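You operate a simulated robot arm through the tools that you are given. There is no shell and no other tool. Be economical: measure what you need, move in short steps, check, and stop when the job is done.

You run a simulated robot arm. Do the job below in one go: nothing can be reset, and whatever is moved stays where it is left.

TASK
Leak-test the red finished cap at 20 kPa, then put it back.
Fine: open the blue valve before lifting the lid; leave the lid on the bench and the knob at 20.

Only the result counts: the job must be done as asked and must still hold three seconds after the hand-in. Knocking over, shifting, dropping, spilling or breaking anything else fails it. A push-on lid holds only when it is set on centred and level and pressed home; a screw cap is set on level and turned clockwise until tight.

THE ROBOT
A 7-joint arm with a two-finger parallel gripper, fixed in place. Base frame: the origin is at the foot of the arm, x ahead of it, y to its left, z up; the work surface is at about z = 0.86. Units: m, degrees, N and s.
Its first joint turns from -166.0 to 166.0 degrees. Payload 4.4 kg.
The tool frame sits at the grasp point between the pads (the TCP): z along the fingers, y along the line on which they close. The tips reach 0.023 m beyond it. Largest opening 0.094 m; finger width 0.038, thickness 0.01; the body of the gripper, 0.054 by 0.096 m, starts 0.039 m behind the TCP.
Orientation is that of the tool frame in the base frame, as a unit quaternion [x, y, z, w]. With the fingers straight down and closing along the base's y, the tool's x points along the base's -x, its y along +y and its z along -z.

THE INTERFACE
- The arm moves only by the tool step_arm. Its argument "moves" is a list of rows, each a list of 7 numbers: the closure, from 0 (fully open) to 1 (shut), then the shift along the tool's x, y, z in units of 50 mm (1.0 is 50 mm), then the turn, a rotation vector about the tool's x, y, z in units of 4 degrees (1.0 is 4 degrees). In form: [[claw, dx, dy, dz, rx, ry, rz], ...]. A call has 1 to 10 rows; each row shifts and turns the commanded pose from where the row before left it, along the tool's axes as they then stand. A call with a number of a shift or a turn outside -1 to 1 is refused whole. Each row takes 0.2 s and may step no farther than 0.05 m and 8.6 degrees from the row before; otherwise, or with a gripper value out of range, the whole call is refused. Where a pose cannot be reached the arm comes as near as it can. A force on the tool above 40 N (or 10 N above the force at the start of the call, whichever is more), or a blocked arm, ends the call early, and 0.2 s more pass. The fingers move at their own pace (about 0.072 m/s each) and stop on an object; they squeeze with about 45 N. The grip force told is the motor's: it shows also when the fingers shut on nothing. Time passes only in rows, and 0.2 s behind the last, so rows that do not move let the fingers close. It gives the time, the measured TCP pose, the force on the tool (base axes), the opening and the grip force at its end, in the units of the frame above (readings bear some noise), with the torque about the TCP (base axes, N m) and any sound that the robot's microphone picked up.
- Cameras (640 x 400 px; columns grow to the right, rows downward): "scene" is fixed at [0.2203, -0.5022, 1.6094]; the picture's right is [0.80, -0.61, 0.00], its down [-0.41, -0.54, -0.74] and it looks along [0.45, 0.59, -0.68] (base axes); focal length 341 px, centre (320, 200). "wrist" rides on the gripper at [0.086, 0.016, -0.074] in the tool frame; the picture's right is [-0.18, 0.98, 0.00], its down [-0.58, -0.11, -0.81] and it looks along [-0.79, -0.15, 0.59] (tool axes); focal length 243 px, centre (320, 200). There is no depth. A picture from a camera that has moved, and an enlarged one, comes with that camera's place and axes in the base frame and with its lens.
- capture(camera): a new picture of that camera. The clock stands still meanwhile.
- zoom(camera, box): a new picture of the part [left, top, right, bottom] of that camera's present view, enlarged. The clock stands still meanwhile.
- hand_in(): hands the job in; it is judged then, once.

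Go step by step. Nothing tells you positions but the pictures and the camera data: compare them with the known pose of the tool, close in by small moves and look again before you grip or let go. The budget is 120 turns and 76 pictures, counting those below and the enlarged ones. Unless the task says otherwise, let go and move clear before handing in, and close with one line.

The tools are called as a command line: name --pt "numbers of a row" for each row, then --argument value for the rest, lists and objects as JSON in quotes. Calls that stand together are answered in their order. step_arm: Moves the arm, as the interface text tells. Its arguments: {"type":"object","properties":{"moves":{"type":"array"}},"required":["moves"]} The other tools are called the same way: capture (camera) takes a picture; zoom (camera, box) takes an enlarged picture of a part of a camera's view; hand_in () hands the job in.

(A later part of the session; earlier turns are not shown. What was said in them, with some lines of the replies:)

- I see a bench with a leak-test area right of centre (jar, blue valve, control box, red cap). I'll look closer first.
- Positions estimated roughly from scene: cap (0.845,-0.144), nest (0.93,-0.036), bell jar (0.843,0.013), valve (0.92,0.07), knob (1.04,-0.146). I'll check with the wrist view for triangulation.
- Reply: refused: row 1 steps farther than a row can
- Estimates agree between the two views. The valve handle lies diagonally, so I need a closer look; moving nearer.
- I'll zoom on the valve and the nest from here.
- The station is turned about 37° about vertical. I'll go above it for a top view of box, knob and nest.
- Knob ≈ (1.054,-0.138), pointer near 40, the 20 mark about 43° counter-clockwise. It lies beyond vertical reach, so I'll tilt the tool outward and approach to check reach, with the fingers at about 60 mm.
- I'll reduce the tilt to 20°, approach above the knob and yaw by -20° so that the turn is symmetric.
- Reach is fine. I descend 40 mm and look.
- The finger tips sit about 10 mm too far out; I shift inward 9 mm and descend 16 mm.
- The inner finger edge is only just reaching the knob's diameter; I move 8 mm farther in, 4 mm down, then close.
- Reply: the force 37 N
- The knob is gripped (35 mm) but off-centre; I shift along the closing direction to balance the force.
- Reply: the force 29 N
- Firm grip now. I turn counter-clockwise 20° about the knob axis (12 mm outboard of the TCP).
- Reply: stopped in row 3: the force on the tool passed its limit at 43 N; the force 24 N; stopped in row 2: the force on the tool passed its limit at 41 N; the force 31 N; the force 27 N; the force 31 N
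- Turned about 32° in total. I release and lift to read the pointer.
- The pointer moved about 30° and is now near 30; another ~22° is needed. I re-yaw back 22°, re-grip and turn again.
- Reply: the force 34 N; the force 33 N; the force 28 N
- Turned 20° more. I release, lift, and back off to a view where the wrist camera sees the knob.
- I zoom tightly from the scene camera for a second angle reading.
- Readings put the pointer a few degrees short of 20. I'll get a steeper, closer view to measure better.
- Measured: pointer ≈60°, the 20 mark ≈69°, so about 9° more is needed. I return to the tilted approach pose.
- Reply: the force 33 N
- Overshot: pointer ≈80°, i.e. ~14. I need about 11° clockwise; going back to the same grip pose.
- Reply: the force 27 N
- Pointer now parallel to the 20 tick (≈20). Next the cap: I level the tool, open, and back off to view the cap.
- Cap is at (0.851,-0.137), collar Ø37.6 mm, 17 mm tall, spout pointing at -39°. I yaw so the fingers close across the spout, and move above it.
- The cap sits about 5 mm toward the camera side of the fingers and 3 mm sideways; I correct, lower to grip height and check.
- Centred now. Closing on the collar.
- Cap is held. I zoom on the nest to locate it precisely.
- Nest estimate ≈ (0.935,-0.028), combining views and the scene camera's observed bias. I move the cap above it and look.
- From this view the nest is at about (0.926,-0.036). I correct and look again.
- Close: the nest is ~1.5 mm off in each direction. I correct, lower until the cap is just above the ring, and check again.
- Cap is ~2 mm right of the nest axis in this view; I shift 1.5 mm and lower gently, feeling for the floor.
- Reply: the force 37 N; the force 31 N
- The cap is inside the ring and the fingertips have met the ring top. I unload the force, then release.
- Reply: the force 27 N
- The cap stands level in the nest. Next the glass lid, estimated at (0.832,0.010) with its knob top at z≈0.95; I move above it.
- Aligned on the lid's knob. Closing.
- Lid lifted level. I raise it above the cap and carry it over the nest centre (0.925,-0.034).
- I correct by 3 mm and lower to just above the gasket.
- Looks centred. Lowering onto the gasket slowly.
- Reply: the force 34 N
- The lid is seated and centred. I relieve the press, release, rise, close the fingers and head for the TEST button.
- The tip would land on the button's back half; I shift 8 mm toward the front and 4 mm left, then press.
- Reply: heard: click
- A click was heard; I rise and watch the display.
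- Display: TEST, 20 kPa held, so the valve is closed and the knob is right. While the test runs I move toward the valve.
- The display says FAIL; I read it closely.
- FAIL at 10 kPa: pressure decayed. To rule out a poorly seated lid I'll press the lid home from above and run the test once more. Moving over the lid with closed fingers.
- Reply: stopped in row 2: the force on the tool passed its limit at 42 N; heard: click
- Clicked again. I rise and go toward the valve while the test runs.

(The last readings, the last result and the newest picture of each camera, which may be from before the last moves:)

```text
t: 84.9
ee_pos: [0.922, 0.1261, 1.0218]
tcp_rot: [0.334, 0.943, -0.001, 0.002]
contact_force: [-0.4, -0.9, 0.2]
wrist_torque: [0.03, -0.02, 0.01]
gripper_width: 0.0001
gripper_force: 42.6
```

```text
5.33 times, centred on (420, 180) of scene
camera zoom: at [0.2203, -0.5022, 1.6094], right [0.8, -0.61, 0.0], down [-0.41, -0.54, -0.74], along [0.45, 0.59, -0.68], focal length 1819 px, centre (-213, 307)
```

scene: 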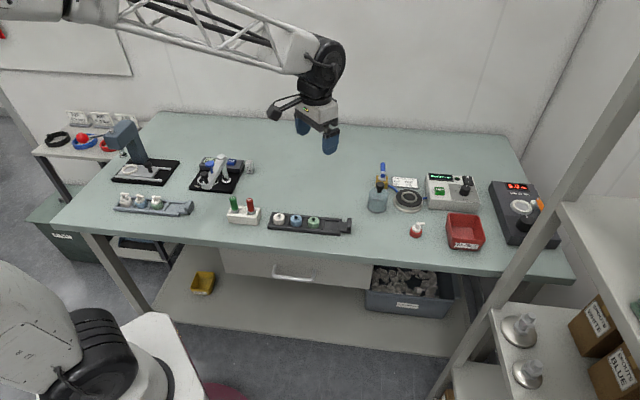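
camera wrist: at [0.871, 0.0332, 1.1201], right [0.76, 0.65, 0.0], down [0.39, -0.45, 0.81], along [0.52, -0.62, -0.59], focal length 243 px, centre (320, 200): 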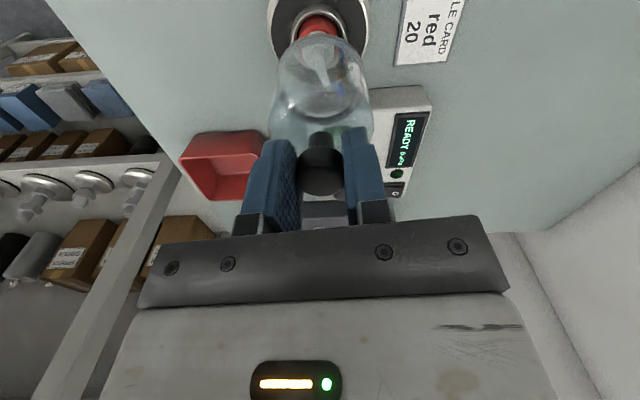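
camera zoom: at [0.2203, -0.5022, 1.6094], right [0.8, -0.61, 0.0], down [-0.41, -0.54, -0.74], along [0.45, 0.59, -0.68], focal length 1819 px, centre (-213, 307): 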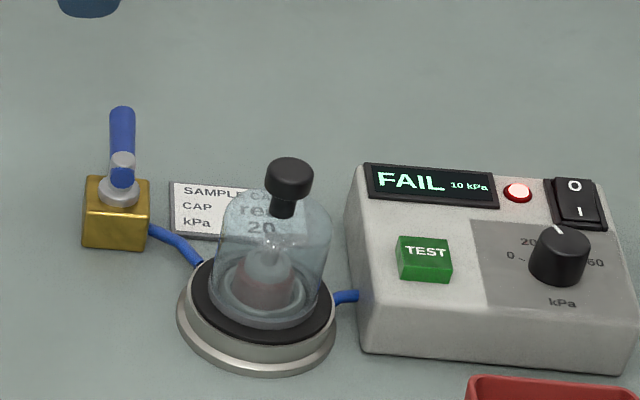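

Same result (FAIL, 10 kPa), so the cap itself leaks; the test is done. Now I open the valve: lower the closed fingers beside the handle's left side.

step_arm --pt "1 0.06 0 0.7 0 0 0" --pt "1 0 0 0.7 0 0 0" --pt "1 0 0 0.6 0 0 0" --pt "1 0 0 0.16 0 0 0"

capture --camera "wrist"

```text
t: 85.9
ee_pos: [0.9195, 0.1288, 0.9138]
tcp_rot: [0.334, 0.942, 0.0, 0.003]
contact_force: [-0.1, -0.9, -0.4]
wrist_torque: [0.0, -0.01, -0.01]
gripper_width: 0.0001
gripper_force: 42.2
```

```text
6 pictures are left
camera wrist: at [0.8621, 0.1972, 0.9876], right [0.76, 0.65, 0.0], down [0.38, -0.45, 0.81], along [0.53, -0.62, -0.59], focal length 243 px, centre (320, 200)
```

wrist: 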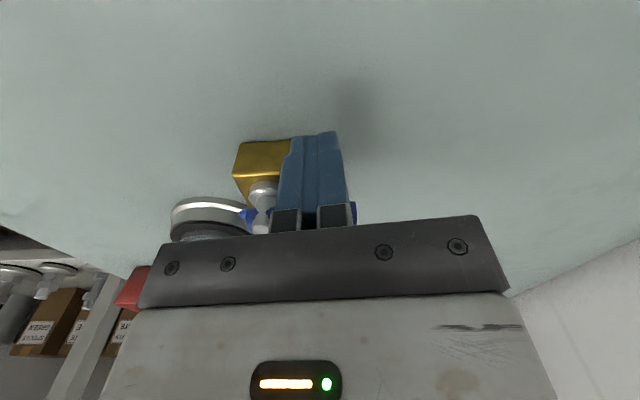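

Fingers are beside the handle. I push gently toward the right.

step_arm --pt "1 -0.15 0 0 0 0 0" --pt "1 -0.15 0 0 0 0 0" --pt "1 -0.1 0 0 0 0 0"

```text
t: 86.5
ee_pos: [0.9267, 0.1245, 0.9138]
tcp_rot: [0.333, 0.943, -0.002, 0.001]
contact_force: [-19.6, 7.4, 8.6]
wrist_torque: [-0.16, -0.04, -0.38]
gripper_width: 0.0
gripper_force: 42.4
stopped in row 2: the force on the tool passed its limit at 62 N (the readings are from after the stop); the commanded pose is now the measured one
```

Blocked that way, so it opens the other way. I go over the handle to its right side.

step_arm --pt "1 0.15 0 0 0 0 0" --pt "1 0 0 -0.9 0 0 0" --pt "1 -0.7 0 -0.1 0 0 0" --pt "1 -0.7 -0.02 0 0 0 0" --pt "1 0 0 0.4 0 0 0" --pt "1 0 0 0.3 0 0 0" --pt "1 0 0 0.3 0 0 0"

```text
t: 88.1
ee_pos: [0.974, 0.0833, 0.9132]
tcp_rot: [0.333, 0.943, -0.003, 0.0]
contact_force: [-0.4, -0.4, -0.2]
wrist_torque: [0.0, 0.03, 0.02]
gripper_width: 0.0
gripper_force: 42.4
```

step_arm --pt "1 0.15 0 0 0 0 0" --pt "1 0.12 0 0 0 0 0" --pt "1 0.12 0 0 0 0 0" --pt "1 0.12 0 0 0 0 0"

```text
t: 89.1
ee_pos: [0.9543, 0.0997, 0.9125]
tcp_rot: [0.334, 0.943, -0.002, 0.001]
contact_force: [0.8, -0.7, 0.7]
wrist_torque: [0.02, 0.04, 0.04]
gripper_width: 0.0002
gripper_force: 42.2
```

The handle yields. I follow the arc around the pivot to bring it parallel with the pipe.

step_arm --pt "1 0.2 0.15 0 0 0 0" --pt "1 0.2 0.14 0 0 0 0" --pt "1 0.24 -0.065 0 0 0 0" --pt "1 0.24 -0.065 0 0 0 0" --pt "1 0.155 -0.205 0 0 0 0" --pt "1 0.155 -0.205 0 0 0 0"

zoom --camera "scene" --box '[350, 130, 480, 210]'

```text
t: 90.5
ee_pos: [0.9012, 0.1271, 0.9125]
tcp_rot: [0.333, 0.943, -0.002, 0.0]
contact_force: [0.9, 0.7, 0.6]
wrist_torque: [0.0, -0.01, -0.05]
gripper_width: 0.0003
gripper_force: 42.0
```

```text
4.92 times, centred on (415, 170) of scene
camera zoom: at [0.2203, -0.5022, 1.6094], right [0.8, -0.61, 0.0], down [-0.41, -0.54, -0.74], along [0.45, 0.59, -0.68], focal length 1679 px, centre (-148, 348)
```

zoom: 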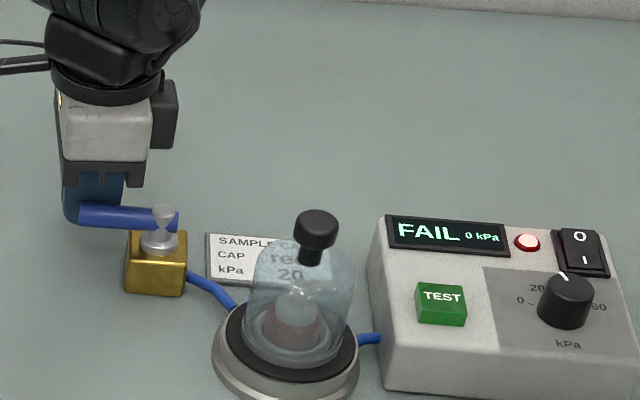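

Valve open: pressure reads 0. I nudge slightly to the stop, back away, then go over the lid with open fingers.

step_arm --pt "1 0 -0.1 0 0 0 0" --pt "1 0 0.2 0 0 0 0" --pt "1 0 0 -0.9 0 0 0" --pt "1 0 0 -0.9 0 0 0" --pt "0.4 0 0 -0.9 0 0 0"

```text
t: 91.7
ee_pos: [0.9049, 0.1325, 1.0455]
tcp_rot: [0.333, 0.943, -0.002, 0.0]
contact_force: [-1.6, 1.3, -0.7]
wrist_torque: [-0.02, 0.02, 0.0]
gripper_width: 0.0534
gripper_force: 0.2
```

step_arm --pt "0.3 -0.597 -0.579 0 0 0 0" --pt "0.3 -0.597 -0.579 0 0 0 0" --pt "0.3 -0.597 -0.579 0 0 0 0" --pt "0.3 -0.597 -0.579 0 0 0 0" --pt "0.3 0 0 0 0 0 0"

```text
t: 92.9
ee_pos: [0.9265, -0.0315, 1.0469]
tcp_rot: [0.333, 0.943, -0.002, 0.001]
contact_force: [0.2, 0.3, 0.5]
wrist_torque: [0.0, 0.0, 0.01]
gripper_width: 0.066
gripper_force: 0.1
```

step_arm --pt "0.3 0.01 -0.03 0.5 0 0 0" --pt "0.3 0 0 0.5 0 0 0" --pt "0.3 0 0 0.29 0 0 0" --pt "0.9 0 0 0 0 0 0" --pt "0.9 0 0 0 0 0 0" --pt "0.9 0 0 0 0 0 0"

```text
t: 94.3
ee_pos: [0.925, -0.0342, 0.9836]
tcp_rot: [0.333, 0.943, -0.002, 0.001]
contact_force: [-0.6, -0.3, 0.0]
wrist_torque: [-0.01, 0.03, 0.02]
gripper_width: 0.0244
gripper_force: 45.3
```

Lid gripped; valve is open, so I lift straight up and carry it back to its old spot on the bench.

step_arm --pt "0.9 0 0 -0.2 0 0 0" --pt "0.9 0 0 -0.7 0 0 0" --pt "0.9 0 0 -0.6 0 0 0" --pt "0.9 0.673 -0.128 0 0 0 0" --pt "0.9 0.673 -0.128 0 0 0 0" --pt "0.9 0.673 -0.128 0 0 0 0" --pt "0.9 0 0 0.8 0 0 0" --pt "0.9 0 0 0.7 0 0 0" --pt "0.9 0 0 0.2 0 0 0"

zoom --camera "scene" --box '[345, 145, 455, 225]'

```text
t: 96.3
ee_pos: [0.8314, 0.0139, 0.9748]
tcp_rot: [0.334, 0.943, -0.003, 0.001]
contact_force: [0.8, -0.3, 0.4]
wrist_torque: [-0.04, 0.01, -0.04]
gripper_width: 0.024
gripper_force: 44.7
```

```text
5.00 times, centred on (400, 185) of scene
camera zoom: at [0.2203, -0.5022, 1.6094], right [0.8, -0.61, 0.0], down [-0.41, -0.54, -0.74], along [0.45, 0.59, -0.68], focal length 1706 px, centre (-80, 275)
```

zoom: 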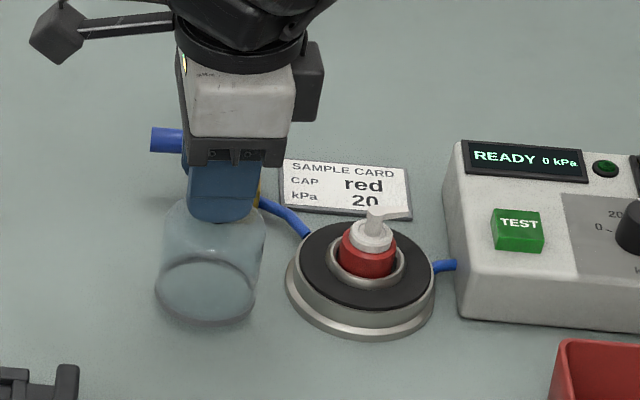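

step_arm --pt "0.9 -0.03 0.02 0.2 0 0 0" --pt "0.9 0 0 0.06 0 0 0" --pt "0.9 0 0 0.04 0 0 0" --pt "0.9 0 0 0.03 0 0 0"

```text
t: 97.3
ee_pos: [0.8344, 0.0147, 0.9598]
tcp_rot: [0.333, 0.943, -0.002, 0.002]
contact_force: [-5.5, 0.1, 15.2]
wrist_torque: [0.36, 0.42, 0.1]
gripper_width: 0.0241
gripper_force: 45.4
```

step_arm --pt "0.9 0 0 -0.03 0 0 0" --pt "0.3 0 0 0 0 0 0" --pt "0.3 0 0 0 0 0 0" --pt "0.3 0 0 -0.6 0 0 0" --pt "0.3 0 0 -0.7 0 0 0" --pt "0.3 -0.68 0.13 0 0 0 0" --pt "0.3 -0.68 0.13 0 0 0 0" --pt "0.3 -0.66 0.12 0 0 0 0" --pt "0.3 0 0 0 0 0 0"

zoom --camera "wrist" --box '[220, 0, 420, 125]'

```text
t: 99.3
ee_pos: [0.9248, -0.0338, 1.024]
tcp_rot: [0.333, 0.943, -0.003, 0.0]
contact_force: [0.3, 0.3, 0.1]
wrist_torque: [0.01, 0.0, -0.02]
gripper_width: 0.0656
gripper_force: 0.1
```

```text
3.20 times, centred on (320, 62) of wrist
camera zoom: at [0.8681, 0.0345, 1.0984], right [0.76, 0.65, 0.0], down [0.38, -0.45, 0.81], along [0.52, -0.62, -0.59], focal length 776 px, centre (320, 640)
```

zoom: 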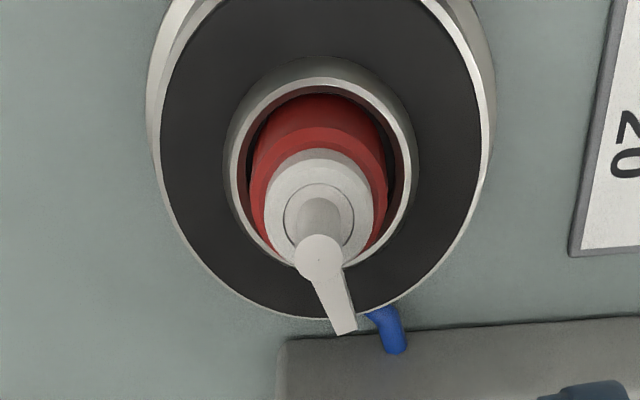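

Cap is centred under the gripper. I descend to just above the ring and grip.

step_arm --pt "0.3 0 0 0.7 0 0 0" --pt "0.3 0 0 0.7 0 0 0" --pt "0.3 0 0 0.6 0 0 0" --pt "0.3 0 0 0.18 0 0 0" --pt "0.6 0 0 0 0 0 0" --pt "0.9 0 0 0 0 0 0" --pt "0.9 0 0 0 0 0 0" --pt "0.9 0 0 0 0 0 0"

```text
t: 101.1
ee_pos: [0.924, -0.0339, 0.9167]
tcp_rot: [0.333, 0.943, -0.002, -0.001]
contact_force: [0.1, -0.6, -0.1]
wrist_torque: [0.03, 0.01, 0.0]
gripper_width: 0.0316
gripper_force: 9.8
```

Gripped. Lifting and carrying it back to its original spot.

step_arm --pt "0.9 0 0 -0.2 0 0 0" --pt "0.9 0 0 -0.8 0 0 0" --pt "0.9 -0.015 -0.867 0 0 0 0" --pt "0.9 -0.015 -0.867 0 0 0 0" --pt "0.9 -0.015 -0.867 0 0 0 0" --pt "0.9 0 0 0.7 0 0 0" --pt "0.9 0 0 0.4 0 0 0" --pt "0.9 0 0 0 0 0 0"

zoom --camera "wrist" --box '[180, 80, 460, 255]'

```text
t: 102.9
ee_pos: [0.8457, -0.1387, 0.9096]
tcp_rot: [0.333, 0.943, -0.001, 0.001]
contact_force: [0.0, -0.2, -0.4]
wrist_torque: [0.01, -0.01, -0.01]
gripper_width: 0.0319
gripper_force: 10.1
```

```text
2.29 times, centred on (320, 168) of wrist
camera zoom: at [0.788, -0.0704, 0.984], right [0.76, 0.65, 0.0], down [0.38, -0.45, 0.81], along [0.52, -0.62, -0.59], focal length 555 px, centre (320, 274)
```

zoom: 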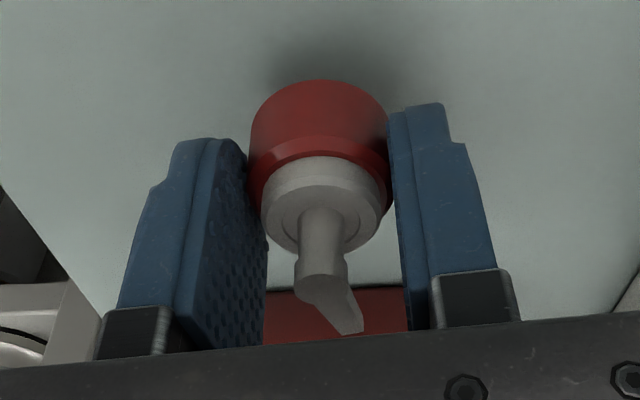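

step_arm --pt "0.9 0.045 0.01 0.1 0 0 0" --pt "0.9 0 0 0.08 0 0 0" --pt "0.9 0 0 0.04 0 0 0"

```text
t: 103.7
ee_pos: [0.8424, -0.1375, 0.9002]
tcp_rot: [0.333, 0.943, -0.002, 0.001]
contact_force: [0.0, 0.0, 0.1]
wrist_torque: [0.02, 0.01, -0.02]
gripper_width: 0.0318
gripper_force: 10.2
```

step_arm --pt "0.9 0 0 0.04 0 0 0" --pt "0.9 0 0 0.04 0 0 0" --pt "0.9 0 0 0.03 0 0 0"

```text
t: 104.5
ee_pos: [0.8426, -0.1361, 0.8931]
tcp_rot: [0.333, 0.943, -0.002, 0.001]
contact_force: [-1.3, 0.1, -0.8]
wrist_torque: [-0.01, -0.01, -0.03]
gripper_width: 0.0317
gripper_force: 10.3
```

step_arm --pt "0.9 0 0 0.03 0 0 0" --pt "0.9 0 0 0.02 0 0 0"

```text
t: 105.1
ee_pos: [0.8429, -0.1362, 0.8917]
tcp_rot: [0.333, 0.943, -0.002, 0.001]
contact_force: [0.5, -0.4, 0.4]
wrist_torque: [0.01, 0.01, -0.03]
gripper_width: 0.0317
gripper_force: 9.6
```

step_arm --pt "0.9 0 0 0.03 0 0 0" --pt "0.9 0 0 0.03 0 0 0"

```text
t: 105.7
ee_pos: [0.8418, -0.1368, 0.8894]
tcp_rot: [0.332, 0.943, -0.001, 0.001]
contact_force: [0.6, -0.7, 8.9]
wrist_torque: [0.01, -0.07, 0.03]
gripper_width: 0.0319
gripper_force: 9.7
```

Contact with the bench. I release slowly, rise and check.

step_arm --pt "0.9 0 0 -0.015 0 0 0" --pt "0.4 0 0 0 0 0 0" --pt "0.2 0 0 0 0 0 0" --pt "0.2 0 0 0 0 0 0" --pt "0.2 0 0 -0.5 0 0 0" --pt "0.2 0 0 -0.9 0 0 0" --pt "0.2 0.5 0 -0.8 0 0 0" --pt "0.2 0.8 0 -0.5 0 0 0" --pt "0.2 0.8 0 -0.3 0 0 0" --pt "0.2 0.8 0 0 0 0 0"

zoom --camera "scene" --box '[345, 140, 495, 245]'

```text
t: 107.9
ee_pos: [0.7288, -0.0434, 1.0384]
tcp_rot: [0.333, 0.943, -0.002, 0.001]
contact_force: [-0.7, 0.0, -0.9]
wrist_torque: [0.01, 0.01, 0.0]
gripper_width: 0.075
gripper_force: 0.1
```

```text
3.81 times, centred on (420, 192) of scene
camera zoom: at [0.2203, -0.5022, 1.6094], right [0.8, -0.61, 0.0], down [-0.41, -0.54, -0.74], along [0.45, 0.59, -0.68], focal length 1300 px, centre (-61, 229)
```

zoom: 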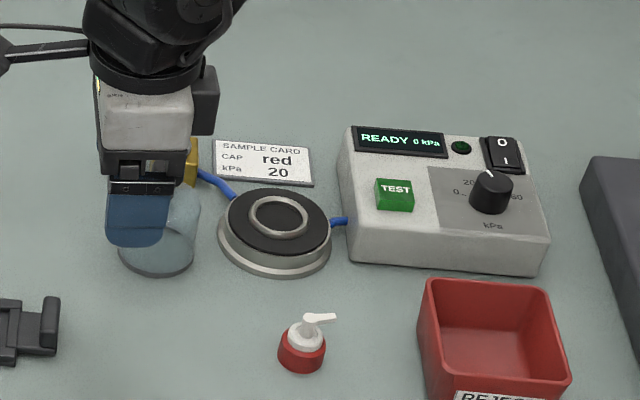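

The cap stands upright on its original spot, the lid is on the bench, the valve is open and the knob is at 20; the gripper is clear, so I hand in.

hand_in

```text
The job is handed in.
```

The red cap failed its leak test at 20 kPa: pressure fell to 10 kPa, and again on a re-run after I pressed the lid home. The valve was opened before the lid came off, the cap is back on its spot, the lid is on the bench, and the knob is at 20.
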